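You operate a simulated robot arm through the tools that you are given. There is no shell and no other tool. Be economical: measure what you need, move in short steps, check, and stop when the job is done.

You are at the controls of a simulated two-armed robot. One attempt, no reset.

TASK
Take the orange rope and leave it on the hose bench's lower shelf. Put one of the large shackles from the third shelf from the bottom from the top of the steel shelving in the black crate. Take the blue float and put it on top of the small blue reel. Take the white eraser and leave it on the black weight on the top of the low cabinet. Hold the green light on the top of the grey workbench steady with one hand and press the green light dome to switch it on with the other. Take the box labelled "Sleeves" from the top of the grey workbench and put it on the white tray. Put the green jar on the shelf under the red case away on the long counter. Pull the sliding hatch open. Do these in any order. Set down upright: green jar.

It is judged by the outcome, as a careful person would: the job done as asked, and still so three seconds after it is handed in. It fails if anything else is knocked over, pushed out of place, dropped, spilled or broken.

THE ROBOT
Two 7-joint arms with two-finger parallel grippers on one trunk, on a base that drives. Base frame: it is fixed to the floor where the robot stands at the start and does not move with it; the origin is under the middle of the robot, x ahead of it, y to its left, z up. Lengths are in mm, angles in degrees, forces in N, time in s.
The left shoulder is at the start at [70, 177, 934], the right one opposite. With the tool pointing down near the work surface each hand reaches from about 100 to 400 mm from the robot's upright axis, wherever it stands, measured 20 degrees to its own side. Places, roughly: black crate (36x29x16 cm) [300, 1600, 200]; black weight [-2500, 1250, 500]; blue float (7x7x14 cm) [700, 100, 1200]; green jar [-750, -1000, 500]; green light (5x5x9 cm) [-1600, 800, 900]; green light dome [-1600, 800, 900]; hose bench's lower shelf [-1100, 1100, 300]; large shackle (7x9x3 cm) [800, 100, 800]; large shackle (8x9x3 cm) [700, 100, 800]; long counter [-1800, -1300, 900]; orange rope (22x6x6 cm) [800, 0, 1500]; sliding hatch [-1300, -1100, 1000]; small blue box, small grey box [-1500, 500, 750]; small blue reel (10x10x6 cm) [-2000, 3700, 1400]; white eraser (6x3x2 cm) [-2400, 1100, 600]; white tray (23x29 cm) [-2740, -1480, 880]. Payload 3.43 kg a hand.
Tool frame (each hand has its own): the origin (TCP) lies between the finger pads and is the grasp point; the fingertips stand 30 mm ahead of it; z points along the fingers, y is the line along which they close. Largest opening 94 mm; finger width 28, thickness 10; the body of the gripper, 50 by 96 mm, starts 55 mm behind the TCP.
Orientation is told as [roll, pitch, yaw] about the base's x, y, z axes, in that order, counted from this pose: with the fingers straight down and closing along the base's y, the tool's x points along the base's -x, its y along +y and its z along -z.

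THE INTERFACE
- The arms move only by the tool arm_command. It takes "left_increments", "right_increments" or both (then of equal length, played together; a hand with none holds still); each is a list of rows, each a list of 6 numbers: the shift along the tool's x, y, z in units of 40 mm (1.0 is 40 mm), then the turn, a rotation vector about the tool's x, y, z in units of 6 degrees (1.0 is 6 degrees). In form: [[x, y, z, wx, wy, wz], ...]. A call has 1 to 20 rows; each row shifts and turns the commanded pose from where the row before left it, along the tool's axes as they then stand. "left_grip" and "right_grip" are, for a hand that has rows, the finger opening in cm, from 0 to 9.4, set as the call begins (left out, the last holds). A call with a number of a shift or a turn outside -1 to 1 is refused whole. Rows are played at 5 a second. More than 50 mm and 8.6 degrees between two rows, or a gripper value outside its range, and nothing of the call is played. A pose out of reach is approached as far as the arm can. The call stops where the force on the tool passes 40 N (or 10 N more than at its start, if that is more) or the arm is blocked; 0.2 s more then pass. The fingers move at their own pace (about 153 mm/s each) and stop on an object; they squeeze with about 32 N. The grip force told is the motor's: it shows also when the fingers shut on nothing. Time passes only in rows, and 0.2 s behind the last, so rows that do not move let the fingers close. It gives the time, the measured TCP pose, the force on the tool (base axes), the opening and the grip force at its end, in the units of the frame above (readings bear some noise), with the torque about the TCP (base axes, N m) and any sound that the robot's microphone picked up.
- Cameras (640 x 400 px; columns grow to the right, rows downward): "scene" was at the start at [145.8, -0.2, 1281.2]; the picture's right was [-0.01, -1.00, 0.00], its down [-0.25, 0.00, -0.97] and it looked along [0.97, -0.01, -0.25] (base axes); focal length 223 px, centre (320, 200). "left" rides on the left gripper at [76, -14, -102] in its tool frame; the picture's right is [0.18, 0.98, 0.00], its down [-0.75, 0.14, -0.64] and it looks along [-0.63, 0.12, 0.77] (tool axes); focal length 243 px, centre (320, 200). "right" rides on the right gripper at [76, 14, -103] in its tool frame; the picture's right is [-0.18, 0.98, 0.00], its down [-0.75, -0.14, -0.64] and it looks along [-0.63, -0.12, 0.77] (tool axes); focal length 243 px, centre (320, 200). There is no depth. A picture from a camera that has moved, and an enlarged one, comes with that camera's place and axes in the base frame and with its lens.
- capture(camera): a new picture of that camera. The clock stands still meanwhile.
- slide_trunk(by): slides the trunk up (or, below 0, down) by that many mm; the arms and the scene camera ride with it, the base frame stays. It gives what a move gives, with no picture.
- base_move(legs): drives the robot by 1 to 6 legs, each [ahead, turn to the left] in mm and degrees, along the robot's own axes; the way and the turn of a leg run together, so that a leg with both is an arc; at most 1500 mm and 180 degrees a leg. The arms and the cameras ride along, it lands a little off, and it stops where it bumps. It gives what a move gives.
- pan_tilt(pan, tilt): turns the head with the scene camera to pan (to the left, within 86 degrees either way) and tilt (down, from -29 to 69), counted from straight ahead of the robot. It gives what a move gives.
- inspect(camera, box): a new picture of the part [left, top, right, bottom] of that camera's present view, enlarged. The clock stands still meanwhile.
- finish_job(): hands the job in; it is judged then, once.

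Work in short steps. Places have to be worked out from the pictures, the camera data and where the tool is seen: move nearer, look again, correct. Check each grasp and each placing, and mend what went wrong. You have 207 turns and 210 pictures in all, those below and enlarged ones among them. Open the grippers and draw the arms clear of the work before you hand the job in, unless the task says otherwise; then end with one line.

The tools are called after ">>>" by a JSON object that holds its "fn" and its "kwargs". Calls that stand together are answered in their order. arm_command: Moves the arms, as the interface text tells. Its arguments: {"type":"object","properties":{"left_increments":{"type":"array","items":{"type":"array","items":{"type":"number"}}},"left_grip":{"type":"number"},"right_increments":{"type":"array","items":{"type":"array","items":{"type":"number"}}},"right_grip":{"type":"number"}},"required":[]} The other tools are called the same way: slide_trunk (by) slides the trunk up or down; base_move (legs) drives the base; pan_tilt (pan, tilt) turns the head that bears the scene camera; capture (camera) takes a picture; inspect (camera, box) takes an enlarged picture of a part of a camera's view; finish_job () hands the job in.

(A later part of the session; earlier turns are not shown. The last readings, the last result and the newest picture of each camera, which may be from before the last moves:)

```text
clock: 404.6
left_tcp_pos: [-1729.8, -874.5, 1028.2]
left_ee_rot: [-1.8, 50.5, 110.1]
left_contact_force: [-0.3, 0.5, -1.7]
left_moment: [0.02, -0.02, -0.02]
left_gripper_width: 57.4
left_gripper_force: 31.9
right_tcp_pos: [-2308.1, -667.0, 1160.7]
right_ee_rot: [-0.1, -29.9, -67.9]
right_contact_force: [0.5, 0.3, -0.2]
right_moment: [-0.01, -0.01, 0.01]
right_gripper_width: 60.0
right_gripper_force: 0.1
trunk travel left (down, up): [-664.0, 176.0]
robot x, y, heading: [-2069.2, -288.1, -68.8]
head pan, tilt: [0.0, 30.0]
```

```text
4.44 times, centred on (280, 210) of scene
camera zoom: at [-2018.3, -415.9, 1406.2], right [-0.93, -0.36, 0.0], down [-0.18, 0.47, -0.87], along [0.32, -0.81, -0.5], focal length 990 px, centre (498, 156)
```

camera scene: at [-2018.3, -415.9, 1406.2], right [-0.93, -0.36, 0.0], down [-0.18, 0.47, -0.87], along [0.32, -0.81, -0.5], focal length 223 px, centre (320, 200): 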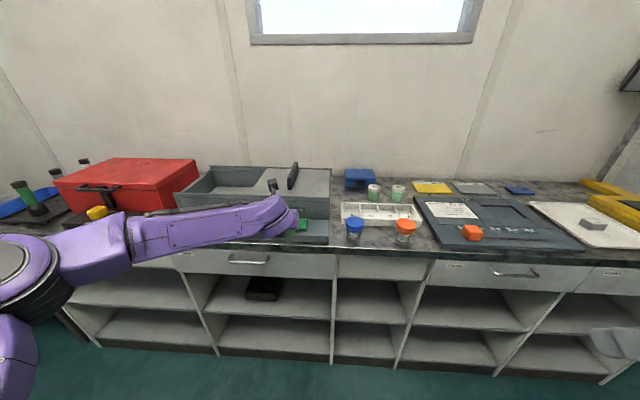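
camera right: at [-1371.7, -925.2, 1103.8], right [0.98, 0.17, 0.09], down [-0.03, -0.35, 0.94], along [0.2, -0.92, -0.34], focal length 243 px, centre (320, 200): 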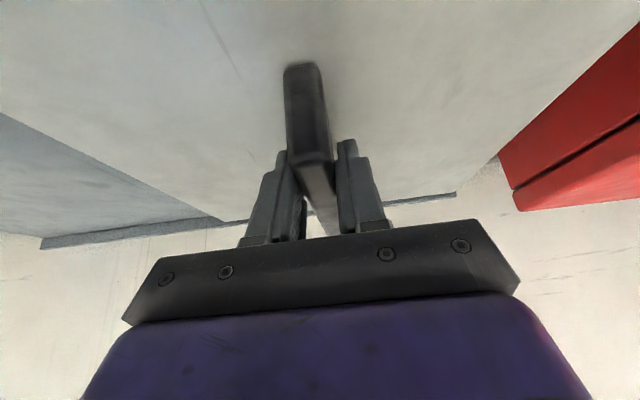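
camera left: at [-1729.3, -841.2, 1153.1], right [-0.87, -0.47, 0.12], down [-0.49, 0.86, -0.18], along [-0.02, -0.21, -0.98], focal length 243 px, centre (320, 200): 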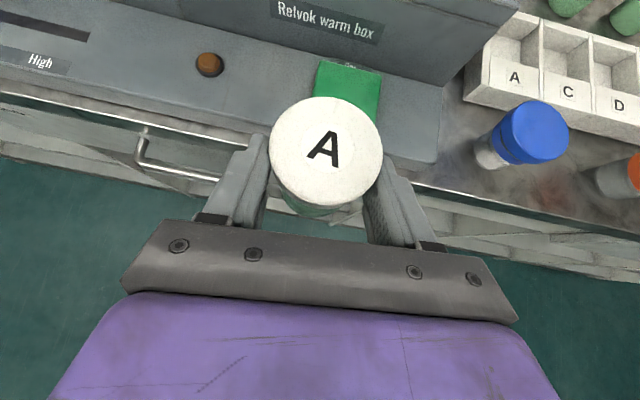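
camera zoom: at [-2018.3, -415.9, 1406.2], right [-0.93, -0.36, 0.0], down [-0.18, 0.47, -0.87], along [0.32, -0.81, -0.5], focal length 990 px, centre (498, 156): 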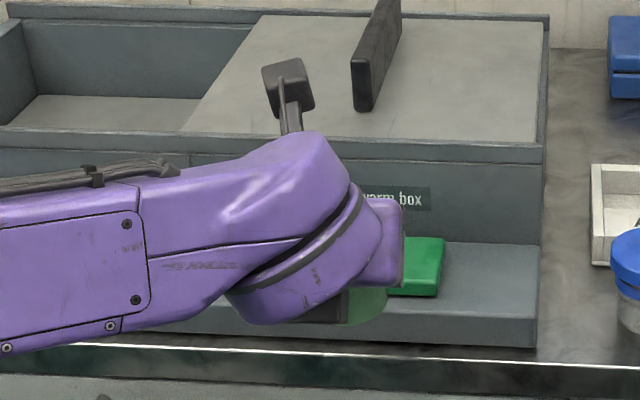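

I raise the jar higher for safe travel and move the base about 200 mm right and 350 mm nearer, so the left arm is opposite slot A.

>>> {"fn": "arm_command", "kwargs": {"left_increments": [[0.6, 0, -0.9, 0, 0, 0], [0.6, 0, -0.9, 0, 0, 0], [0.6, 0, -0.9, 0, 0, 0]]}}

>>> {"fn": "base_move", "kwargs": {"legs": [[0, -31], [390, 0], [0, 30]]}}

>>> {"fn": "capture", "kwargs": {"camera": "left"}}

>>> {"fn": "capture", "kwargs": {"camera": "scene"}}

```text
clock: 405.4
left_tcp_pos: [-1748.3, -839.7, 1154.1]
left_ee_rot: [-2.0, 50.5, 110.2]
left_contact_force: [-0.3, -0.4, -1.4]
left_moment: [0.03, 0.04, -0.02]
left_gripper_width: 57.1
left_gripper_force: 31.8
right_tcp_pos: [-2307.6, -666.4, 1160.2]
right_ee_rot: [0.0, -30.1, -68.0]
right_contact_force: [0.2, -0.1, -0.8]
right_moment: [-0.02, 0.0, 0.01]
right_gripper_width: 59.8
right_gripper_force: 0.1
trunk travel left (down, up): [-664.0, 176.0]
robot x, y, heading: [-2068.1, -284.2, -68.6]
head pan, tilt: [0.0, 30.0]
```

```text
clock: 410.9
left_tcp_pos: [-1818.0, -1238.4, 1154.6]
left_ee_rot: [-1.9, 50.4, 109.4]
left_contact_force: [-0.2, -0.6, -2.4]
left_moment: [0.04, 0.01, -0.01]
left_gripper_width: 56.6
left_gripper_force: 31.9
right_tcp_pos: [-2376.3, -1057.9, 1159.9]
right_ee_rot: [0.0, -29.9, -68.8]
right_contact_force: [0.3, -0.1, 0.2]
right_moment: [0.03, 0.01, 0.01]
right_gripper_width: 60.0
right_gripper_force: 0.1
trunk travel left (down, up): [-664.0, 176.0]
robot x, y, heading: [-2136.1, -681.2, -69.3]
head pan, tilt: [0.0, 30.0]
```

```text
55 pictures are left
camera left: at [-1819.9, -1205.6, 1279.3], right [-0.88, -0.46, 0.12], down [-0.48, 0.86, -0.18], along [-0.02, -0.21, -0.98], focal length 243 px, centre (320, 200)
```

left: 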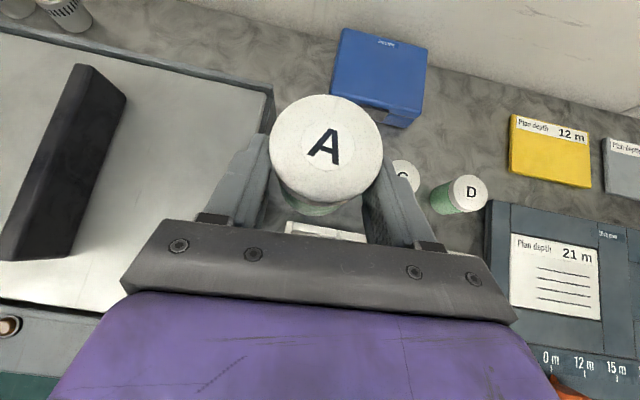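

```text
54 pictures are left
camera scene: at [-2085.0, -810.3, 1406.2], right [-0.94, -0.35, 0.0], down [-0.18, 0.47, -0.87], along [0.31, -0.81, -0.5], focal length 223 px, centre (320, 200)
```

scene: 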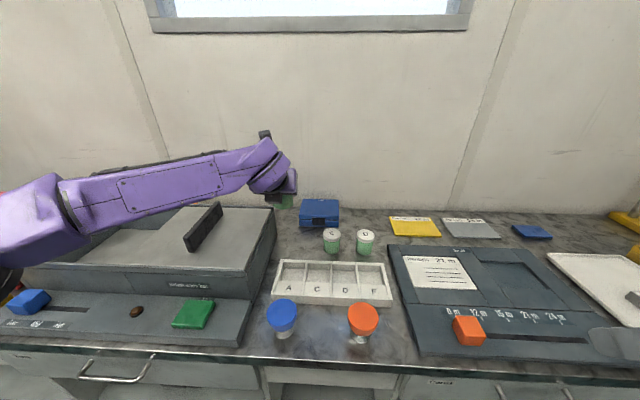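

Now the rack is in clear view; I zoom to measure slot A.

>>> {"fn": "inspect", "kwargs": {"camera": "scene", "box": [250, 220, 410, 340]}}

```text
3.33 times, centred on (330, 280) of scene
camera zoom: at [-2085.0, -810.3, 1406.2], right [-0.94, -0.35, 0.0], down [-0.18, 0.47, -0.87], along [0.31, -0.81, -0.5], focal length 742 px, centre (287, -67)
```

zoom: 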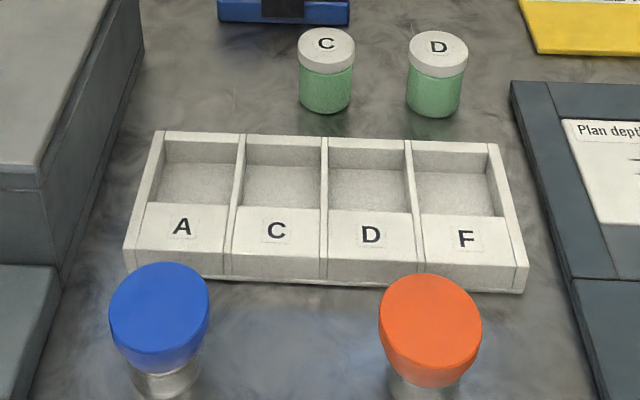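

Slot A's centre is about [-1854, -1198]; a blue-lidded pot stands in front of it. I move over the slot, turn the hand 15° so it clears that pot, and lower to about 95 mm above the counter.

>>> {"fn": "arm_command", "kwargs": {"left_increments": [[-0.21, 0.14, -0.25, 0, 0, 0], [-0.21, 0.14, -0.25, 0, 0, 0], [-0.21, 0.14, -0.25, 0, 0, 0], [-0.21, 0.14, -0.25, 0, 0, 0], [0, 0, 0, -0.64, 0, 0.53], [0, 0, 0, -0.64, 0, 0.53], [0, 0, 0, -0.64, 0, 0.53], [-0.77, 0, 0.64, 0, 0, 0], [-0.77, 0, 0.64, 0, 0, 0], [-0.77, 0, 0.64, 0, 0, 0]]}}

>>> {"fn": "capture", "kwargs": {"camera": "left"}}

>>> {"fn": "inspect", "kwargs": {"camera": "scene", "box": [200, 180, 400, 330]}}

```text
clock: 413.1
left_tcp_pos: [-1855.8, -1199.8, 1031.8]
left_ee_rot: [-1.7, 50.2, 94.4]
left_contact_force: [1.0, -0.1, -2.3]
left_moment: [-0.01, 0.02, -0.02]
left_gripper_width: 56.6
left_gripper_force: 32.0
right_tcp_pos: [-2377.7, -1057.4, 1160.3]
right_ee_rot: [-0.1, -30.0, -68.8]
right_contact_force: [0.0, -0.3, -0.3]
right_moment: [-0.04, -0.02, -0.01]
right_gripper_width: 59.9
right_gripper_force: 0.1
trunk travel left (down, up): [-664.0, 176.0]
robot x, y, heading: [-2136.6, -674.6, -69.0]
head pan, tilt: [0.0, 30.0]
```

```text
52 pictures are left
camera left: at [-1847.1, -1168.9, 1157.2], right [-0.97, -0.22, 0.12], down [-0.24, 0.96, -0.17], along [-0.08, -0.2, -0.98], focal length 243 px, centre (320, 200)
```

left: 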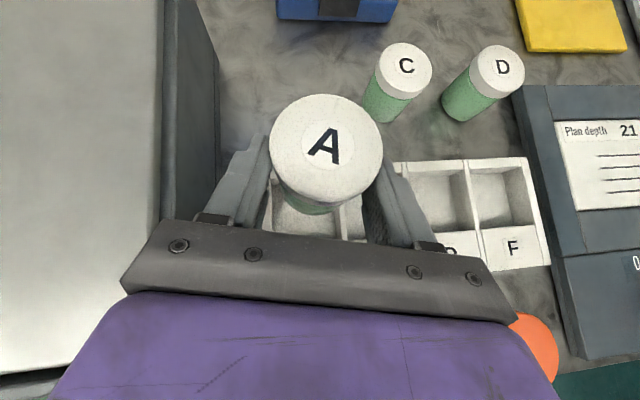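

```text
2.67 times, centred on (300, 255) of scene
camera zoom: at [-2084.0, -810.9, 1406.1], right [-0.94, -0.35, 0.0], down [-0.18, 0.47, -0.87], along [0.31, -0.81, -0.5], focal length 594 px, centre (373, 53)
```

zoom: 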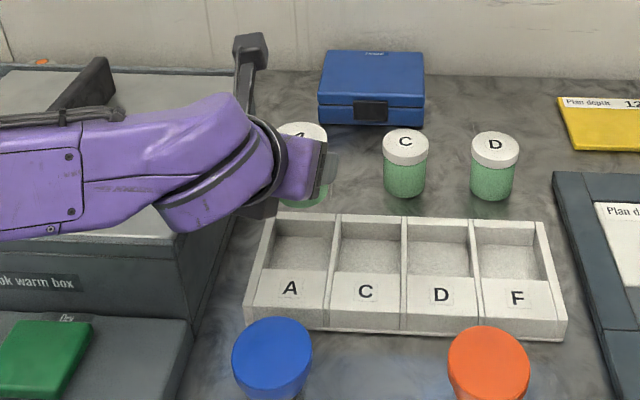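

The jar is above slot A (jar centre u≈−2159, v≈−487 against slot centre ≈−2158, −483). I shift 4 mm back and lower to just above the rack's rim.

>>> {"fn": "arm_command", "kwargs": {"left_increments": [[-0.064, 0, -0.077, 0, 0, 0], [-0.58, 0, 0.48, 0, 0, 0], [-0.54, 0, 0.45, 0, 0, 0], [0, 0, 0, 0, 0, 0]]}}

>>> {"fn": "capture", "kwargs": {"camera": "left"}}

>>> {"fn": "inspect", "kwargs": {"camera": "scene", "box": [220, 210, 380, 330]}}

```text
clock: 414.1
left_tcp_pos: [-1856.0, -1194.4, 974.1]
left_ee_rot: [-1.9, 50.2, 94.5]
left_contact_force: [0.2, 0.3, -1.2]
left_moment: [0.02, -0.01, 0.02]
left_gripper_width: 56.1
left_gripper_force: 31.9
right_tcp_pos: [-2378.1, -1057.5, 1160.6]
right_ee_rot: [-0.1, -30.0, -68.8]
right_contact_force: [-0.1, 0.1, 0.2]
right_moment: [-0.02, -0.01, 0.0]
right_gripper_width: 59.8
right_gripper_force: 0.2
trunk travel left (down, up): [-664.0, 176.0]
robot x, y, heading: [-2136.8, -679.6, -69.4]
head pan, tilt: [0.0, 30.0]
```

```text
50 pictures are left
camera left: at [-1848.4, -1162.6, 1099.1], right [-0.97, -0.22, 0.12], down [-0.24, 0.96, -0.17], along [-0.08, -0.2, -0.98], focal length 243 px, centre (320, 200)
```

left: 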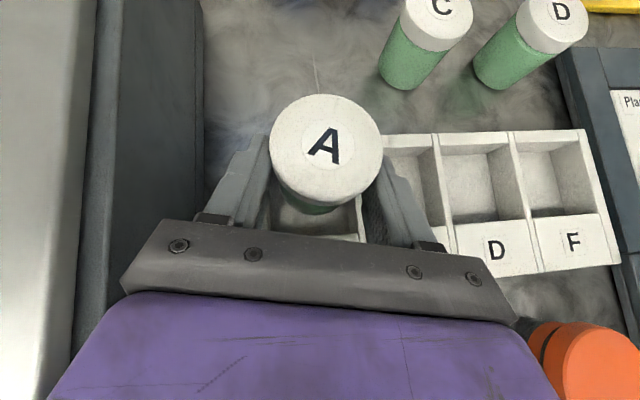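

```text
3.33 times, centred on (300, 270) of scene
camera zoom: at [-2085.1, -809.9, 1406.2], right [-0.94, -0.35, 0.0], down [-0.18, 0.47, -0.87], along [0.31, -0.81, -0.5], focal length 742 px, centre (387, -33)
```

zoom: 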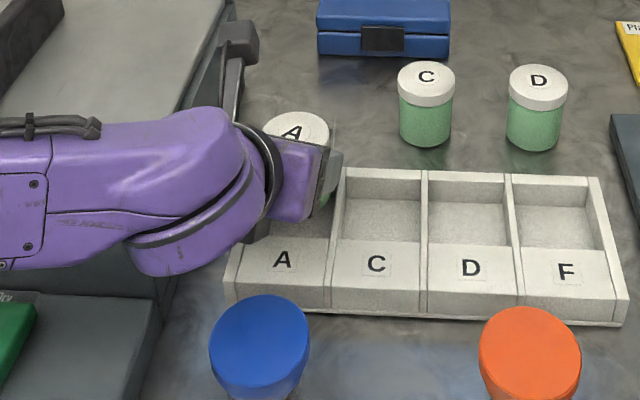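

Seen from above, the jar's base is centred on slot A in both directions. I lower it in small steps.

>>> {"fn": "arm_command", "kwargs": {"left_increments": [[-0.15, 0, 0.128, 0, 0, 0], [-0.15, 0, 0.128, 0, 0, 0], [-0.15, 0, 0.128, 0, 0, 0], [-0.1, 0, 0.08, 0, 0, 0], [-0.1, 0, 0.08, 0, 0, 0], [-0.08, 0, 0.06, 0, 0, 0]]}}

>>> {"fn": "capture", "kwargs": {"camera": "left"}}

>>> {"fn": "inspect", "kwargs": {"camera": "scene", "box": [220, 210, 380, 330]}}

```text
clock: 415.5
left_tcp_pos: [-1856.3, -1191.9, 945.1]
left_ee_rot: [-1.8, 50.9, 94.5]
left_contact_force: [2.0, -0.1, 25.5]
left_moment: [-0.35, 0.95, 0.31]
left_gripper_width: 56.1
left_gripper_force: 32.1
right_tcp_pos: [-2378.3, -1055.8, 1161.8]
right_ee_rot: [-0.1, -30.2, -68.7]
right_contact_force: [0.2, -0.3, 0.1]
right_moment: [0.0, 0.0, -0.01]
right_gripper_width: 59.9
right_gripper_force: 0.0
trunk travel left (down, up): [-664.0, 176.0]
robot x, y, heading: [-2136.5, -676.5, -69.1]
head pan, tilt: [0.0, 30.0]
```

```text
48 pictures are left
camera left: at [-1847.3, -1159.4, 1069.3], right [-0.97, -0.22, 0.12], down [-0.24, 0.95, -0.18], along [-0.08, -0.21, -0.98], focal length 243 px, centre (320, 200)
```

left: 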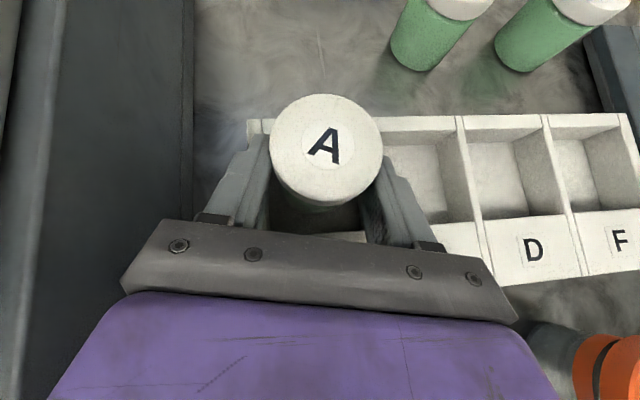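

```text
3.33 times, centred on (300, 270) of scene
camera zoom: at [-2086.3, -806.8, 1407.1], right [-0.94, -0.35, 0.0], down [-0.18, 0.47, -0.87], along [0.31, -0.81, -0.5], focal length 742 px, centre (387, -33)
```

zoom: 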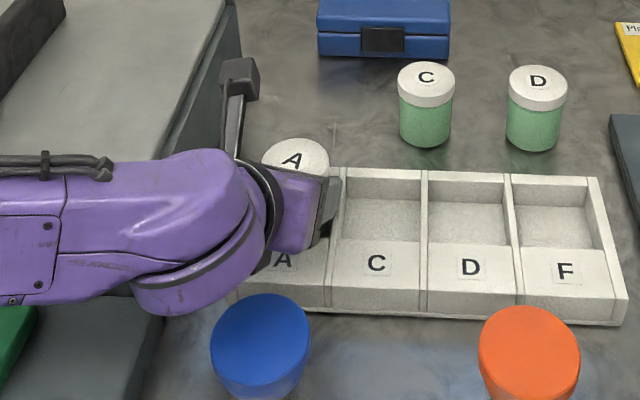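

It stopped at 25 N: the fingertips rest on the slot's dividers and the jar's base is inside slot A, a few mm above its floor. I open the fingers gently.

>>> {"fn": "arm_command", "kwargs": {"left_increments": [[0.02, 0, -0.016, 0, 0, 0], [0, 0, 0, 0, 0, 0], [0, 0, 0, 0, 0, 0], [0, 0, 0, 0, 0, 0]], "left_grip": 7.2}}

>>> {"fn": "capture", "kwargs": {"camera": "left"}}

```text
clock: 416.2
left_tcp_pos: [-1852.3, -1192.1, 945.4]
left_ee_rot: [-1.8, 51.0, 95.0]
left_contact_force: [4.5, 10.5, 12.3]
left_moment: [0.1, 0.39, -0.35]
left_gripper_width: 68.6
left_gripper_force: 0.2
right_tcp_pos: [-2377.2, -1055.8, 1160.3]
right_ee_rot: [-0.1, -30.0, -68.7]
right_contact_force: [0.3, 0.6, -0.7]
right_moment: [-0.02, 0.01, 0.01]
right_gripper_width: 59.9
right_gripper_force: 0.2
trunk travel left (down, up): [-664.0, 176.0]
robot x, y, heading: [-2136.5, -676.0, -69.3]
head pan, tilt: [0.0, 30.0]
stopped in row 3 (left hand): the force on the tool passed its limit at 41 N (the readings are from after the stop); the commanded pose is now the measured one
```

```text
46 pictures are left
camera left: at [-1843.9, -1159.6, 1069.4], right [-0.97, -0.22, 0.12], down [-0.24, 0.95, -0.18], along [-0.08, -0.21, -0.98], focal length 243 px, centre (320, 200)
```

left: 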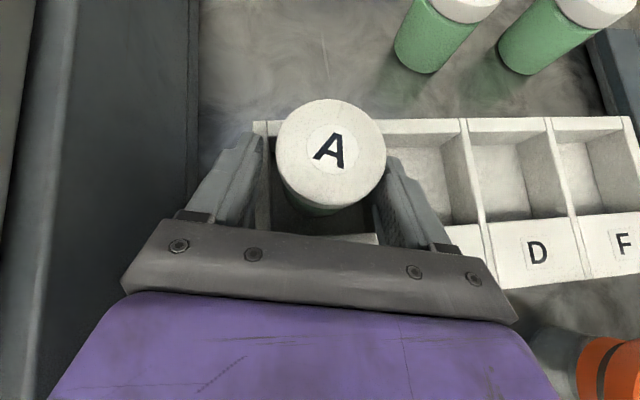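

The fingers are inside the slot beside the jar and press on its walls. The jar is free between them, so I raise the hand straight up.

>>> {"fn": "arm_command", "kwargs": {"left_increments": [[0.2, 0, -0.16, 0, 0, 0], [0.3, 0, -0.25, 0, 0, 0], [0.5, 0, -0.42, 0, 0, 0], [0.77, 0, -0.64, 0, 0, 0], [0.77, 0, -0.64, 0, 0, 0]], "left_grip": 6.8}}

>>> {"fn": "capture", "kwargs": {"camera": "left"}}

>>> {"fn": "inspect", "kwargs": {"camera": "scene", "box": [220, 210, 380, 330]}}

```text
clock: 417.4
left_tcp_pos: [-1856.0, -1192.2, 1074.5]
left_ee_rot: [-2.0, 50.7, 94.7]
left_contact_force: [0.0, 1.1, -0.4]
left_moment: [0.04, -0.01, 0.0]
left_gripper_width: 68.2
left_gripper_force: 0.0
right_tcp_pos: [-2377.5, -1056.9, 1160.4]
right_ee_rot: [-0.1, -30.0, -68.8]
right_contact_force: [-0.3, 0.2, 0.3]
right_moment: [0.0, -0.02, 0.0]
right_gripper_width: 60.2
right_gripper_force: 0.0
trunk travel left (down, up): [-664.0, 176.0]
robot x, y, heading: [-2136.0, -682.1, -69.6]
head pan, tilt: [0.0, 30.0]
```

```text
45 pictures are left
camera left: at [-1847.6, -1160.6, 1201.4], right [-0.97, -0.22, 0.12], down [-0.24, 0.95, -0.18], along [-0.08, -0.2, -0.98], focal length 243 px, centre (320, 200)
```

left: 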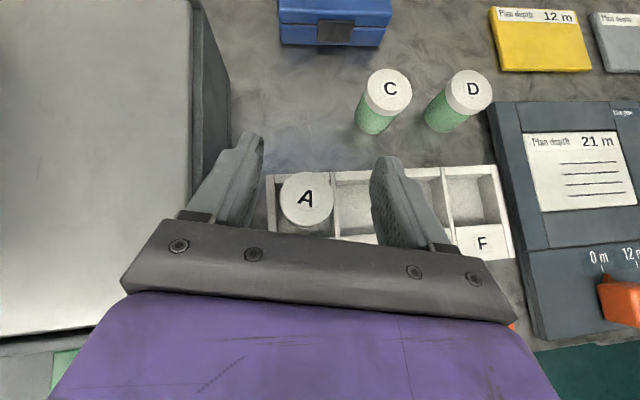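

```text
3.33 times, centred on (300, 270) of scene
camera zoom: at [-2085.2, -809.4, 1406.2], right [-0.94, -0.35, 0.0], down [-0.18, 0.47, -0.87], along [0.31, -0.81, -0.5], focal length 742 px, centre (387, -33)
```

zoom: 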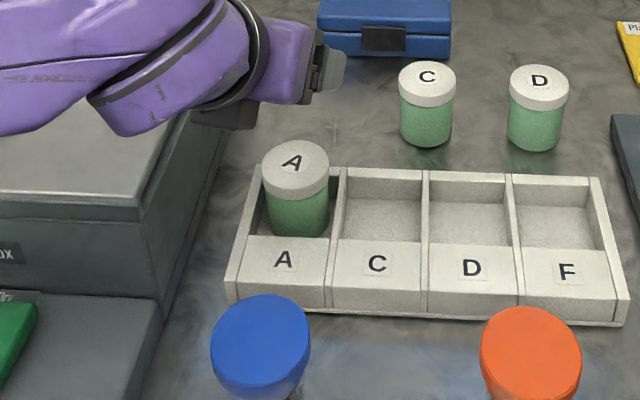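

Jar A stands upright in slot A. Last is the blue float. I back away and drive along the aisle to the steel shelving.

>>> {"fn": "base_move", "kwargs": {"legs": [[-200, 0], [0, 90], [1450, 0]]}}

```text
clock: 429.7
left_tcp_pos: [-315.9, 297.6, 1076.9]
left_ee_rot: [-1.8, 50.7, -176.1]
left_contact_force: [0.7, -0.5, 0.2]
left_moment: [0.04, -0.01, 0.02]
left_gripper_width: 67.6
left_gripper_force: 0.0
right_tcp_pos: [-459.3, -222.6, 1160.0]
right_ee_rot: [-0.1, -29.9, 20.4]
right_contact_force: [-0.1, 0.2, 0.0]
right_moment: [0.01, 0.01, -0.02]
right_gripper_width: 59.8
right_gripper_force: 0.0
trunk travel left (down, up): [-664.0, 176.0]
robot x, y, heading: [-837.8, 23.8, 19.9]
head pan, tilt: [0.0, 30.0]
```

>>> {"fn": "base_move", "kwargs": {"legs": [[0, -18], [900, 0], [0, 18]]}}

>>> {"fn": "pan_tilt", "kwargs": {"pan": -20, "tilt": 25}}

>>> {"fn": "capture", "kwargs": {"camera": "scene"}}

```text
clock: 434.9
left_tcp_pos: [590.1, 147.9, 1075.1]
left_ee_rot: [-1.8, 50.4, 165.8]
left_contact_force: [1.1, -0.1, 0.4]
left_moment: [0.0, 0.01, 0.03]
left_gripper_width: 68.2
left_gripper_force: 0.2
right_tcp_pos: [295.3, -299.5, 1160.1]
right_ee_rot: [0.0, -29.8, 2.4]
right_contact_force: [-0.9, 0.5, 0.7]
right_moment: [0.0, -0.02, 0.01]
right_gripper_width: 60.1
right_gripper_force: 0.1
trunk travel left (down, up): [-664.0, 176.0]
robot x, y, heading: [15.1, 51.1, 1.9]
head pan, tilt: [0.0, 30.0]
stopped in leg 2: the force on the tool passed its limit at 94 N (the readings are from after the stop); the commanded pose is now the measured one
```

```text
clock: 435.8
left_tcp_pos: [588.6, 147.4, 1073.6]
left_ee_rot: [-1.8, 50.3, 165.6]
left_contact_force: [0.5, 0.8, 0.5]
left_moment: [0.02, -0.02, 0.01]
left_gripper_width: 67.8
left_gripper_force: 0.0
right_tcp_pos: [293.4, -300.9, 1159.7]
right_ee_rot: [0.0, -29.9, 2.3]
right_contact_force: [0.5, 1.3, -0.2]
right_moment: [0.03, 0.0, 0.05]
right_gripper_width: 59.7
right_gripper_force: 0.0
trunk travel left (down, up): [-664.0, 176.0]
robot x, y, heading: [12.8, 52.3, 1.8]
head pan, tilt: [-20.0, 25.0]
```

```text
43 pictures are left
camera scene: at [154.2, 23.7, 1414.1], right [-0.31, -0.95, 0.0], down [-0.4, 0.13, -0.91], along [0.86, -0.28, -0.42], focal length 223 px, centre (320, 200)
```

scene: 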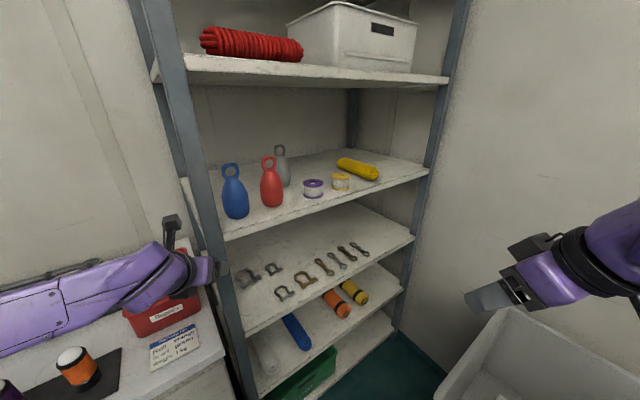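

The left hand bumped the shelf's post; all items on the shelves still stand. I back off, straighten up to 20° and pull the left hand in.

>>> {"fn": "base_move", "kwargs": {"legs": [[-150, 0], [0, 18]]}}

>>> {"fn": "arm_command", "kwargs": {"left_increments": [[-0.4, 0, -0.7, 0, 0, 0], [-0.4, 0, -0.7, 0, 0, 0], [-0.4, 0, -0.7, 0, 0, 0], [-0.4, 0, -0.7, 0, 0, 0], [0, -0.8, 0, 0, 0, 0], [0, -0.8, 0, 0, 0, 0], [0, 0, 0, 0, 0, 0], [0, 0, 0, 0, 0, 0]], "right_increments": [[0, 0, 0, 0, -1, 0], [0, 0, 0, 0, -1, 0], [0, 0, 0, 0, -1, 0], [0, 0, 0, 0, -1, 0], [0, 0, 0, 0, -1, 0], [0, 0, 0, 0, -1, 0], [0, 0, 0, 0, -1, 0], [0, 0, 0, 0, 0, 0]], "right_grip": 7}}

>>> {"fn": "capture", "kwargs": {"camera": "scene"}}

```text
clock: 438.2
left_tcp_pos: [378.4, 317.1, 1075.3]
left_ee_rot: [-1.8, 50.4, -176.4]
left_contact_force: [-0.3, -0.1, -0.8]
left_moment: [0.01, -0.02, 0.01]
left_gripper_width: 67.9
left_gripper_force: 0.1
right_tcp_pos: [238.1, -201.3, 1160.0]
right_ee_rot: [-0.1, -29.8, 20.4]
right_contact_force: [0.7, 0.4, -0.5]
right_moment: [-0.01, -0.02, -0.04]
right_gripper_width: 60.0
right_gripper_force: 0.1
trunk travel left (down, up): [-664.0, 176.0]
robot x, y, heading: [-136.7, 43.8, 19.6]
head pan, tilt: [-20.0, 25.0]
```

```text
clock: 440.0
left_tcp_pos: [249.2, 368.1, 1098.0]
left_ee_rot: [-1.7, 50.3, -176.2]
left_contact_force: [-0.2, 0.0, 0.4]
left_moment: [-0.01, -0.01, 0.01]
left_gripper_width: 68.3
left_gripper_force: 0.2
right_tcp_pos: [264.8, -234.0, 1223.1]
right_ee_rot: [0.0, -71.8, 20.5]
right_contact_force: [-0.6, 0.6, -1.0]
right_moment: [0.03, 0.0, -0.04]
right_gripper_width: 70.2
right_gripper_force: 0.1
right hand out of reach, approached as far as the arm can: row 3, 4, 5, 6, 7
trunk travel left (down, up): [-664.0, 176.0]
robot x, y, heading: [-137.8, 44.0, 19.9]
head pan, tilt: [-20.0, 25.0]
```

```text
42 pictures are left
camera scene: at [4.2, 63.9, 1414.2], right [0.0, -1.0, 0.0], down [-0.42, 0.0, -0.91], along [0.91, 0.0, -0.42], focal length 223 px, centre (320, 200)
```

scene: 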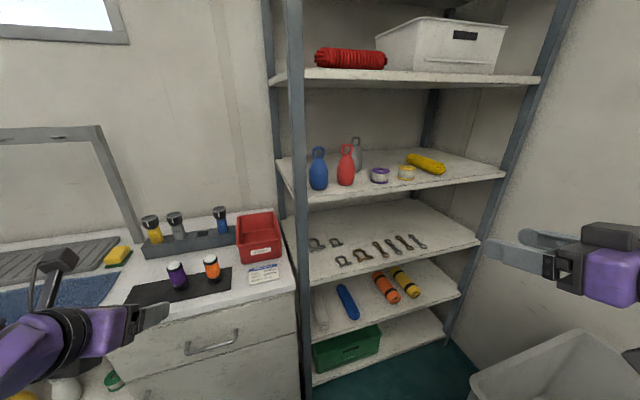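

The blue float stands at about u=693, v=−181, its ring centred at z≈1252. I set the right hand horizontal at ring height in line with it, then drive closer.

>>> {"fn": "arm_command", "kwargs": {"right_increments": [[-0.36, 0.64, 0.65, 0, 0, 0], [-0.36, 0.64, 0.65, 0, 0, 0], [-0.36, 0.64, 0.65, 0, 0, 0], [-0.36, 0.64, 0.65, 0, 0, 0], [-0.36, 0.64, 0.65, 0, 0, 0]]}}

>>> {"fn": "base_move", "kwargs": {"legs": [[220, 0]]}}

>>> {"fn": "capture", "kwargs": {"camera": "right"}}

>>> {"fn": "capture", "kwargs": {"camera": "scene"}}

```text
clock: 441.2
left_tcp_pos: [250.4, 370.4, 1097.7]
left_ee_rot: [-1.6, 50.2, -176.2]
left_contact_force: [0.6, 0.2, 1.0]
left_moment: [0.0, 0.05, 0.01]
left_gripper_width: 67.8
left_gripper_force: 0.1
right_tcp_pos: [362.1, -65.1, 1255.4]
right_ee_rot: [-0.2, -71.9, 20.5]
right_contact_force: [1.2, -0.5, 0.4]
right_moment: [0.0, 0.0, -0.06]
right_gripper_width: 70.0
right_gripper_force: 0.1
right hand out of reach, approached as far as the arm can: row 1
trunk travel left (down, up): [-664.0, 176.0]
robot x, y, heading: [-136.2, 45.2, 20.1]
head pan, tilt: [-20.0, 25.0]
```

```text
clock: 442.9
left_tcp_pos: [458.1, 441.2, 1098.0]
left_ee_rot: [-1.9, 50.4, -176.6]
left_contact_force: [0.3, -0.2, 0.9]
left_moment: [0.01, 0.02, 0.0]
left_gripper_width: 67.9
left_gripper_force: 0.1
right_tcp_pos: [567.4, 5.8, 1255.5]
right_ee_rot: [0.0, -71.8, 20.1]
right_contact_force: [0.1, 0.2, 0.6]
right_moment: [-0.02, 0.01, -0.03]
right_gripper_width: 70.0
right_gripper_force: 0.1
trunk travel left (down, up): [-664.0, 176.0]
robot x, y, heading: [67.7, 123.1, 19.6]
head pan, tilt: [-20.0, 25.0]
```

```text
41 pictures are left
camera right: at [449.8, -22.2, 1215.0], right [-0.28, 0.94, 0.18], down [-0.3, -0.26, 0.92], along [0.91, 0.21, 0.36], focal length 243 px, centre (320, 200)
```

right: 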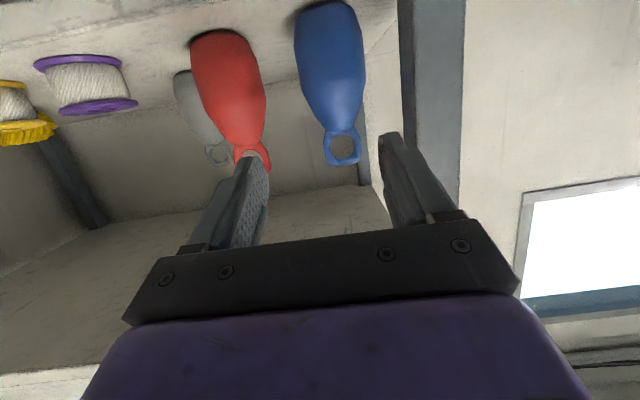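

```text
40 pictures are left
camera scene: at [213.0, 137.5, 1414.2], right [-0.01, -1.0, 0.0], down [-0.42, 0.0, -0.91], along [0.91, -0.01, -0.42], focal length 223 px, centre (320, 200)
```

scene: 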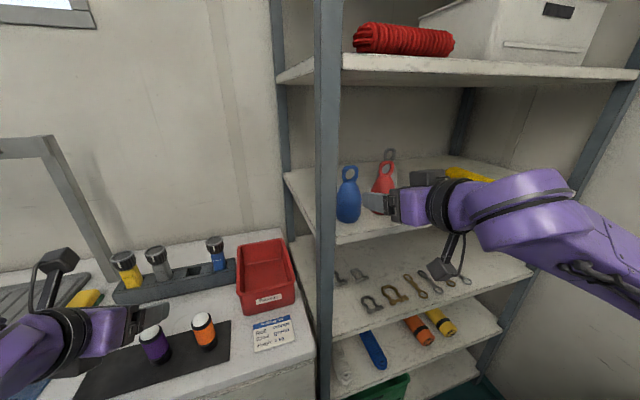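

The ring is centred near [713, 76, 1265]. I move the arm 160 mm forward with a 17 mm shift left.

>>> {"fn": "arm_command", "kwargs": {"right_increments": [[-0.3, 0.085, 0.75, 0, 0, 0], [-0.3, 0.085, 0.75, 0, 0, 0], [-0.3, 0.085, 0.75, 0, 0, 0], [-0.3, 0.085, 0.75, 0, 0, 0]]}}

>>> {"fn": "capture", "kwargs": {"camera": "right"}}

```text
clock: 443.9
left_tcp_pos: [460.0, 443.6, 1097.9]
left_ee_rot: [-1.7, 50.2, -176.5]
left_contact_force: [0.4, -0.1, 0.3]
left_moment: [-0.01, 0.02, -0.06]
left_gripper_width: 67.7
left_gripper_force: 0.1
right_tcp_pos: [687.7, 62.2, 1264.5]
right_ee_rot: [0.1, -71.9, 20.2]
right_contact_force: [-0.4, 0.8, 0.5]
right_moment: [0.01, 0.01, 0.0]
right_gripper_width: 70.1
right_gripper_force: 0.0
trunk travel left (down, up): [-664.0, 176.0]
robot x, y, heading: [73.9, 121.7, 19.8]
head pan, tilt: [-20.0, 25.0]
```

```text
39 pictures are left
camera right: at [568.7, 35.0, 1224.4], right [-0.28, 0.94, 0.17], down [-0.3, -0.26, 0.92], along [0.91, 0.21, 0.36], focal length 243 px, centre (320, 200)
```

right: 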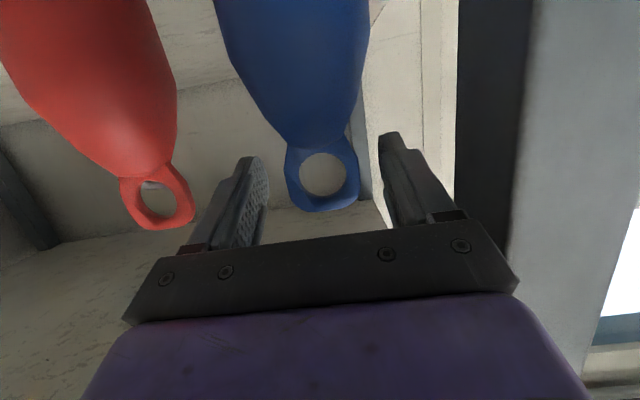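

The ring is now about 8 mm ahead of the grasp point, centred. I make that step and close.

>>> {"fn": "arm_command", "kwargs": {"right_increments": [[-0.02, 0.05, 0.25, 0, 0, 0], [0, 0, 0, 0, 0, 0]]}}

>>> {"fn": "arm_command", "kwargs": {"right_increments": [[0, 0, 0, 0, 0, 0], [0, 0, 0, 0, 0, 0], [0, 0, 0, 0, 0, 0], [0, 0, 0, 0, 0, 0]], "right_grip": 2}}

>>> {"fn": "capture", "kwargs": {"camera": "right"}}

```text
clock: 444.5
left_tcp_pos: [458.5, 441.4, 1097.7]
left_ee_rot: [-1.8, 50.3, -176.6]
left_contact_force: [0.5, 0.4, -0.2]
left_moment: [-0.02, -0.02, 0.01]
left_gripper_width: 67.9
left_gripper_force: 0.1
right_tcp_pos: [693.7, 67.4, 1261.4]
right_ee_rot: [0.0, -71.8, 20.1]
right_contact_force: [-0.3, 1.5, 0.6]
right_moment: [-0.01, -0.03, 0.0]
right_gripper_width: 70.3
right_gripper_force: 0.0
trunk travel left (down, up): [-664.0, 176.0]
robot x, y, heading: [71.3, 120.4, 19.6]
head pan, tilt: [-20.0, 25.0]
```

```text
clock: 445.5
left_tcp_pos: [459.9, 441.6, 1099.1]
left_ee_rot: [-1.8, 50.5, -176.6]
left_contact_force: [0.0, -0.1, -0.8]
left_moment: [0.02, 0.02, 0.02]
left_gripper_width: 68.0
left_gripper_force: 0.0
right_tcp_pos: [694.3, 67.6, 1261.8]
right_ee_rot: [0.1, -71.8, 20.2]
right_contact_force: [0.8, -0.6, 1.9]
right_moment: [-0.05, -0.09, 0.02]
right_gripper_width: 40.7
right_gripper_force: 32.3
trunk travel left (down, up): [-664.0, 176.0]
robot x, y, heading: [71.6, 121.2, 19.5]
head pan, tilt: [-20.0, 25.0]
```

```text
38 pictures are left
camera right: at [576.0, 39.4, 1221.7], right [-0.28, 0.94, 0.18], down [-0.3, -0.26, 0.92], along [0.91, 0.21, 0.36], focal length 243 px, centre (320, 200)
```

right: 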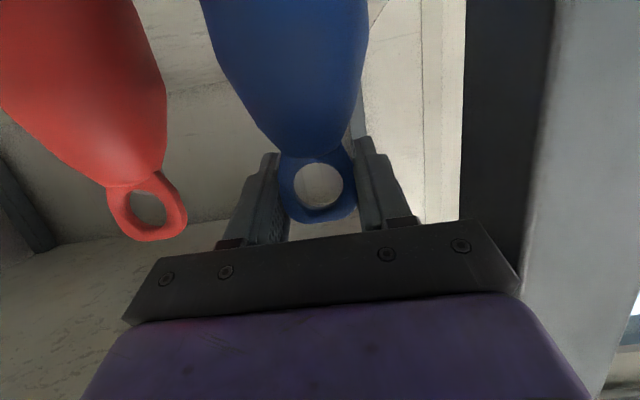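

Ring gripped at 41 mm. I lift by raising the trunk 50 mm, back out 330 mm, and check.

>>> {"fn": "slide_trunk", "kwargs": {"by": 50}}

>>> {"fn": "base_move", "kwargs": {"legs": [[-330, 0]]}}

>>> {"fn": "capture", "kwargs": {"camera": "scene"}}

```text
clock: 446.4
left_tcp_pos: [459.0, 441.3, 1148.9]
left_ee_rot: [-1.8, 50.4, -176.6]
left_contact_force: [0.0, -0.2, -0.3]
left_moment: [-0.01, 0.0, 0.0]
left_gripper_width: 67.8
left_gripper_force: 0.1
right_tcp_pos: [695.4, 68.3, 1312.5]
right_ee_rot: [0.2, -71.7, 20.0]
right_contact_force: [0.6, -0.8, -1.1]
right_moment: [0.03, 0.01, 0.03]
right_gripper_width: 40.6
right_gripper_force: 32.0
trunk travel left (down, up): [-714.0, 126.0]
robot x, y, heading: [68.9, 122.4, 19.6]
head pan, tilt: [-20.0, 25.0]
```

```text
clock: 448.6
left_tcp_pos: [145.8, 328.4, 1148.6]
left_ee_rot: [-1.9, 50.2, -176.6]
left_contact_force: [-0.4, -1.0, -0.3]
left_moment: [0.0, -0.06, -0.01]
left_gripper_width: 67.7
left_gripper_force: 0.1
right_tcp_pos: [382.3, -44.4, 1310.3]
right_ee_rot: [0.1, -71.9, 20.0]
right_contact_force: [-0.8, 0.3, -1.4]
right_moment: [0.03, -0.01, -0.01]
right_gripper_width: 40.6
right_gripper_force: 32.1
trunk travel left (down, up): [-714.0, 126.0]
robot x, y, heading: [-244.6, 10.0, 19.7]
head pan, tilt: [-20.0, 25.0]
```

```text
37 pictures are left
camera scene: at [-99.6, 25.9, 1464.1], right [-0.01, -1.0, 0.0], down [-0.42, 0.0, -0.91], along [0.91, -0.01, -0.42], focal length 223 px, centre (320, 200)
```

scene: 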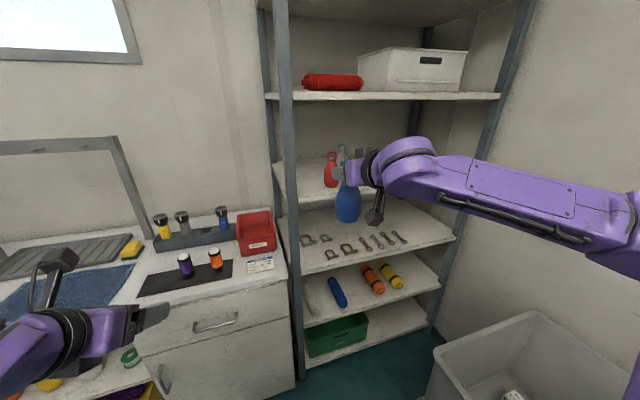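

The float hangs upright from the right hand. I drive through the corridor to the far end with the gas cylinders.

>>> {"fn": "base_move", "kwargs": {"legs": [[0, 71], [960, 0], [0, 18], [1400, 0]]}}

>>> {"fn": "pan_tilt", "kwargs": {"pan": 15, "tilt": 10}}

>>> {"fn": "capture", "kwargs": {"camera": "scene"}}

```text
clock: 464.4
left_tcp_pos: [-1068.1, 2685.6, 1148.3]
left_ee_rot: [-1.8, 50.3, -86.1]
left_contact_force: [0.0, 0.2, 0.0]
left_moment: [0.0, 0.0, 0.02]
left_gripper_width: 67.8
left_gripper_force: 0.0
right_tcp_pos: [-697.0, 2925.4, 1311.8]
right_ee_rot: [0.1, -71.7, 110.6]
right_contact_force: [0.3, 0.1, -1.4]
right_moment: [0.02, -0.01, -0.01]
right_gripper_width: 40.3
right_gripper_force: 31.7
trunk travel left (down, up): [-714.0, 126.0]
robot x, y, heading: [-743.0, 2300.8, 110.2]
head pan, tilt: [-20.0, 25.0]
```

```text
clock: 465.4
left_tcp_pos: [-1067.9, 2685.4, 1148.9]
left_ee_rot: [-1.9, 50.3, -86.1]
left_contact_force: [0.3, -0.1, 0.8]
left_moment: [0.0, -0.03, -0.04]
left_gripper_width: 68.0
left_gripper_force: 0.0
right_tcp_pos: [-696.0, 2925.7, 1311.2]
right_ee_rot: [0.1, -71.8, 110.5]
right_contact_force: [-0.3, -0.6, -0.8]
right_moment: [0.04, 0.01, 0.02]
right_gripper_width: 40.3
right_gripper_force: 32.2
trunk travel left (down, up): [-714.0, 126.0]
robot x, y, heading: [-744.5, 2301.3, 110.0]
head pan, tilt: [15.0, 10.0]
```

```text
36 pictures are left
camera scene: at [-812.2, 2425.2, 1488.5], right [0.82, 0.58, 0.0], down [0.1, -0.14, -0.98], along [-0.57, 0.81, -0.17], focal length 223 px, centre (320, 200)
```

scene: 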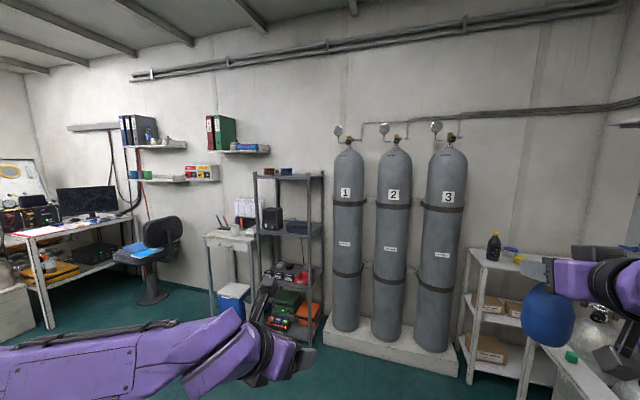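

The reels are on top of the grey rack. I zoom in.

>>> {"fn": "inspect", "kwargs": {"camera": "scene", "box": [220, 140, 348, 220]}}

```text
5.00 times, centred on (284, 180) of scene
camera zoom: at [-812.2, 2425.2, 1488.5], right [0.82, 0.58, 0.0], down [0.1, -0.14, -0.98], along [-0.57, 0.81, -0.17], focal length 1113 px, centre (500, 300)
```

zoom: 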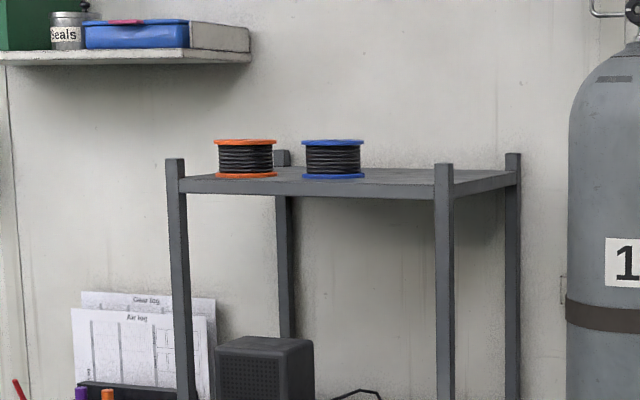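

The blue reel is at about u=−642, v=4230, with its top at z≈1437. I tuck in the left hand and drive to a standoff in front of the rack.

>>> {"fn": "arm_command", "kwargs": {"left_increments": [[-0.6, 0, -0.72, 0, 0, 0], [-0.6, 0, -0.72, 0, 0, 0], [-0.6, 0, -0.72, 0, 0, 0]]}}

>>> {"fn": "base_move", "kwargs": {"legs": [[0, 50], [1290, 0], [0, -50]]}}

>>> {"fn": "slide_trunk", "kwargs": {"by": 126}}

>>> {"fn": "pan_tilt", "kwargs": {"pan": -15, "tilt": 15}}

>>> {"fn": "capture", "kwargs": {"camera": "scene"}}

```text
clock: 466.2
left_tcp_pos: [-1069.4, 2611.5, 1177.7]
left_ee_rot: [-1.8, 50.3, -86.1]
left_contact_force: [-0.7, -1.0, 0.0]
left_moment: [0.06, -0.02, 0.03]
left_gripper_width: 67.9
left_gripper_force: 0.1
left hand out of reach, approached as far as the arm can: row 2, 3
right_tcp_pos: [-695.0, 2924.5, 1311.5]
right_ee_rot: [0.2, -71.8, 110.5]
right_contact_force: [-0.1, -0.9, -0.8]
right_moment: [0.03, -0.02, 0.02]
right_gripper_width: 40.4
right_gripper_force: 31.7
trunk travel left (down, up): [-714.0, 126.0]
robot x, y, heading: [-744.0, 2302.4, 110.1]
head pan, tilt: [15.0, 10.0]
```

```text
clock: 477.2
left_tcp_pos: [-2272.4, 3076.6, 1178.3]
left_ee_rot: [-1.8, 50.3, -88.2]
left_contact_force: [0.5, 0.8, 0.7]
left_moment: [0.0, -0.01, 0.02]
left_gripper_width: 68.0
left_gripper_force: 0.0
right_tcp_pos: [-1887.6, 3375.9, 1312.8]
right_ee_rot: [0.2, -71.9, 108.5]
right_contact_force: [0.2, 0.2, -1.6]
right_moment: [0.0, 0.02, 0.0]
right_gripper_width: 40.4
right_gripper_force: 32.4
trunk travel left (down, up): [-714.0, 126.0]
robot x, y, heading: [-1958.1, 2754.3, 108.0]
head pan, tilt: [15.0, 10.0]
```

```text
clock: 478.8
left_tcp_pos: [-2272.3, 3077.0, 1304.3]
left_ee_rot: [-1.8, 50.1, -88.2]
left_contact_force: [-0.5, 0.1, 0.4]
left_moment: [-0.02, 0.0, -0.02]
left_gripper_width: 68.0
left_gripper_force: 0.1
right_tcp_pos: [-1887.2, 3375.3, 1437.6]
right_ee_rot: [0.1, -71.7, 108.4]
right_contact_force: [-0.4, 0.0, -0.7]
right_moment: [-0.01, 0.02, 0.0]
right_gripper_width: 40.6
right_gripper_force: 31.6
trunk travel left (down, up): [-840.0, 0.0]
robot x, y, heading: [-1961.9, 2752.7, 108.1]
head pan, tilt: [15.0, 10.0]
```

```text
clock: 479.7
left_tcp_pos: [-2273.0, 3076.7, 1303.7]
left_ee_rot: [-1.9, 50.2, -88.2]
left_contact_force: [-0.5, 0.1, 0.3]
left_moment: [0.0, -0.02, -0.05]
left_gripper_width: 67.9
left_gripper_force: 0.2
right_tcp_pos: [-1887.2, 3375.4, 1437.6]
right_ee_rot: [0.0, -71.7, 108.4]
right_contact_force: [0.2, -0.5, -1.3]
right_moment: [-0.02, 0.03, -0.02]
right_gripper_width: 40.5
right_gripper_force: 31.9
trunk travel left (down, up): [-840.0, 0.0]
robot x, y, heading: [-1957.2, 2752.6, 108.0]
head pan, tilt: [-15.0, 15.0]
```

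```text
34 pictures are left
camera scene: at [-1977.0, 2895.8, 1606.4], right [1.0, 0.05, 0.0], down [0.01, -0.26, -0.97], along [-0.05, 0.96, -0.26], focal length 223 px, centre (320, 200)
```

scene: 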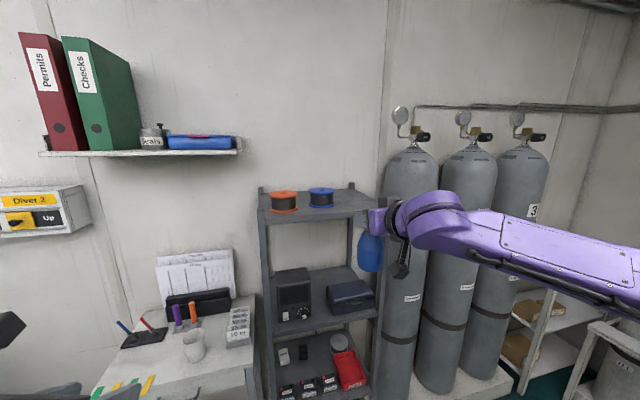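

The blue reel's top centre is at about [-2014, 3686, 1433]. I raise the right hand 170 mm.

>>> {"fn": "arm_command", "kwargs": {"right_increments": [[-0.81, 0.1, -0.264, 0, 0, 0], [-0.81, 0.1, -0.264, 0, 0, 0], [-0.81, 0.1, -0.264, 0, 0, 0], [-0.81, 0.1, -0.264, 0, 0, 0], [-0.81, 0.1, -0.264, 0, 0, 0]]}}

>>> {"fn": "capture", "kwargs": {"camera": "scene"}}

```text
clock: 480.9
left_tcp_pos: [-2273.6, 3075.5, 1303.8]
left_ee_rot: [-1.6, 50.3, -88.1]
left_contact_force: [-0.2, 0.0, -0.1]
left_moment: [0.05, -0.04, -0.05]
left_gripper_width: 67.9
left_gripper_force: 0.1
right_tcp_pos: [-1910.8, 3368.4, 1606.3]
right_ee_rot: [-0.2, -71.8, 108.8]
right_contact_force: [-0.8, 0.2, -1.1]
right_moment: [0.01, 0.04, 0.01]
right_gripper_width: 40.6
right_gripper_force: 32.3
trunk travel left (down, up): [-840.0, 0.0]
robot x, y, heading: [-1959.1, 2753.7, 108.1]
head pan, tilt: [-15.0, 15.0]
```

```text
33 pictures are left
camera scene: at [-1978.7, 2894.6, 1606.4], right [1.0, 0.05, 0.0], down [0.01, -0.26, -0.97], along [-0.05, 0.96, -0.26], focal length 223 px, centre (320, 200)
```

scene: 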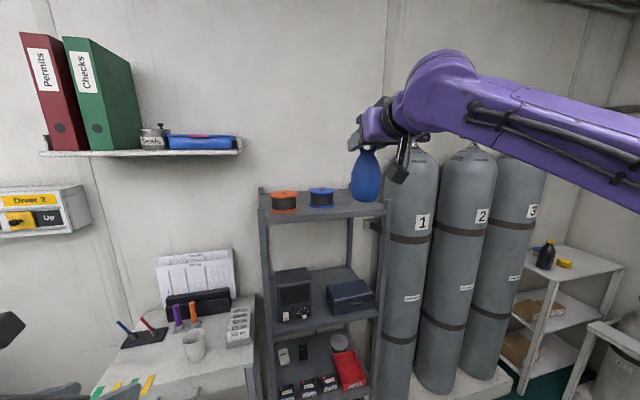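

Float base is at about 1473, 40 mm above the reel, and my heading points right at it. I drive 320 mm forward and check.

>>> {"fn": "base_move", "kwargs": {"legs": [[322, 0]]}}

>>> {"fn": "capture", "kwargs": {"camera": "right"}}

>>> {"fn": "inspect", "kwargs": {"camera": "scene", "box": [240, 120, 480, 270]}}

```text
clock: 483.1
left_tcp_pos: [-2369.9, 3390.1, 1305.0]
left_ee_rot: [-1.8, 50.3, -88.6]
left_contact_force: [0.0, -0.1, -1.7]
left_moment: [0.01, -0.03, -0.01]
left_gripper_width: 68.0
left_gripper_force: 0.0
right_tcp_pos: [-2004.2, 3678.6, 1607.7]
right_ee_rot: [0.1, -71.9, 108.1]
right_contact_force: [-0.3, -0.7, -1.4]
right_moment: [-0.02, -0.01, 0.01]
right_gripper_width: 40.4
right_gripper_force: 32.3
trunk travel left (down, up): [-840.0, 0.0]
robot x, y, heading: [-2062.0, 3062.8, 107.6]
head pan, tilt: [-15.0, 15.0]
```

```text
32 pictures are left
camera right: at [-1979.5, 3560.5, 1566.9], right [-0.95, -0.25, 0.18], down [0.25, -0.31, 0.92], along [-0.18, 0.92, 0.36], focal length 243 px, centre (320, 200)
```

right: 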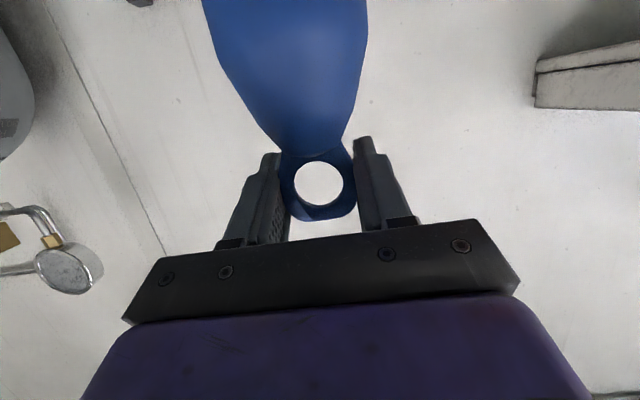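

```text
2.67 times, centred on (360, 195) of scene
camera zoom: at [-2075.9, 3206.4, 1606.7], right [1.0, 0.05, 0.0], down [0.01, -0.26, -0.97], along [-0.04, 0.97, -0.26], focal length 594 px, centre (213, 213)
```

zoom: 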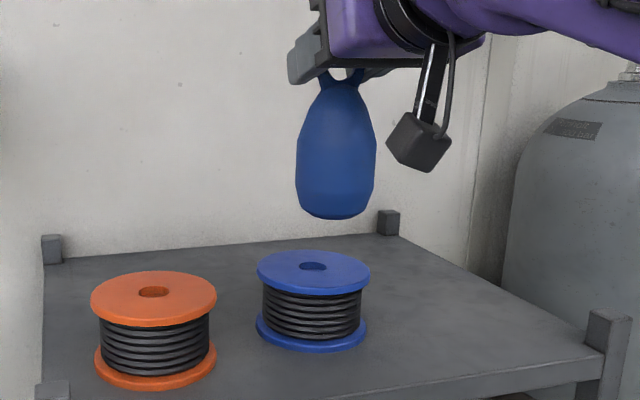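

The float is about 17 mm too far right of the reel's axis and otherwise aligned. I shift left 17 mm, lower 25 mm and check again.

>>> {"fn": "arm_command", "kwargs": {"right_increments": [[0, 0.43, 0.03, 0, 0, 0], [0.3, 0, 0.1, 0, 0, 0], [0.3, 0, 0.1, 0, 0, 0], [0, 0, 0, 0, 0, 0]]}}

>>> {"fn": "inspect", "kwargs": {"camera": "scene", "box": [260, 140, 420, 260]}}

```text
clock: 484.1
left_tcp_pos: [-2371.2, 3390.6, 1303.6]
left_ee_rot: [-1.7, 50.2, -88.5]
left_contact_force: [-0.7, -0.9, -0.6]
left_moment: [-0.01, 0.0, -0.02]
left_gripper_width: 68.0
left_gripper_force: 0.0
right_tcp_pos: [-2019.6, 3679.3, 1581.8]
right_ee_rot: [-0.1, -71.7, 108.2]
right_contact_force: [-0.6, -0.1, -0.1]
right_moment: [0.0, 0.02, -0.07]
right_gripper_width: 40.4
right_gripper_force: 31.4
trunk travel left (down, up): [-840.0, 0.0]
robot x, y, heading: [-2063.2, 3066.5, 107.4]
head pan, tilt: [-15.0, 15.0]
```

```text
3.33 times, centred on (340, 200) of scene
camera zoom: at [-2077.7, 3208.6, 1606.4], right [1.0, 0.05, 0.0], down [0.01, -0.26, -0.97], along [-0.04, 0.96, -0.26], focal length 742 px, centre (253, 200)
```

zoom: 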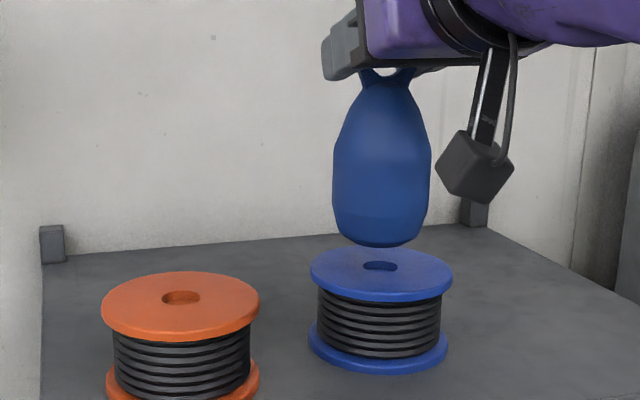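

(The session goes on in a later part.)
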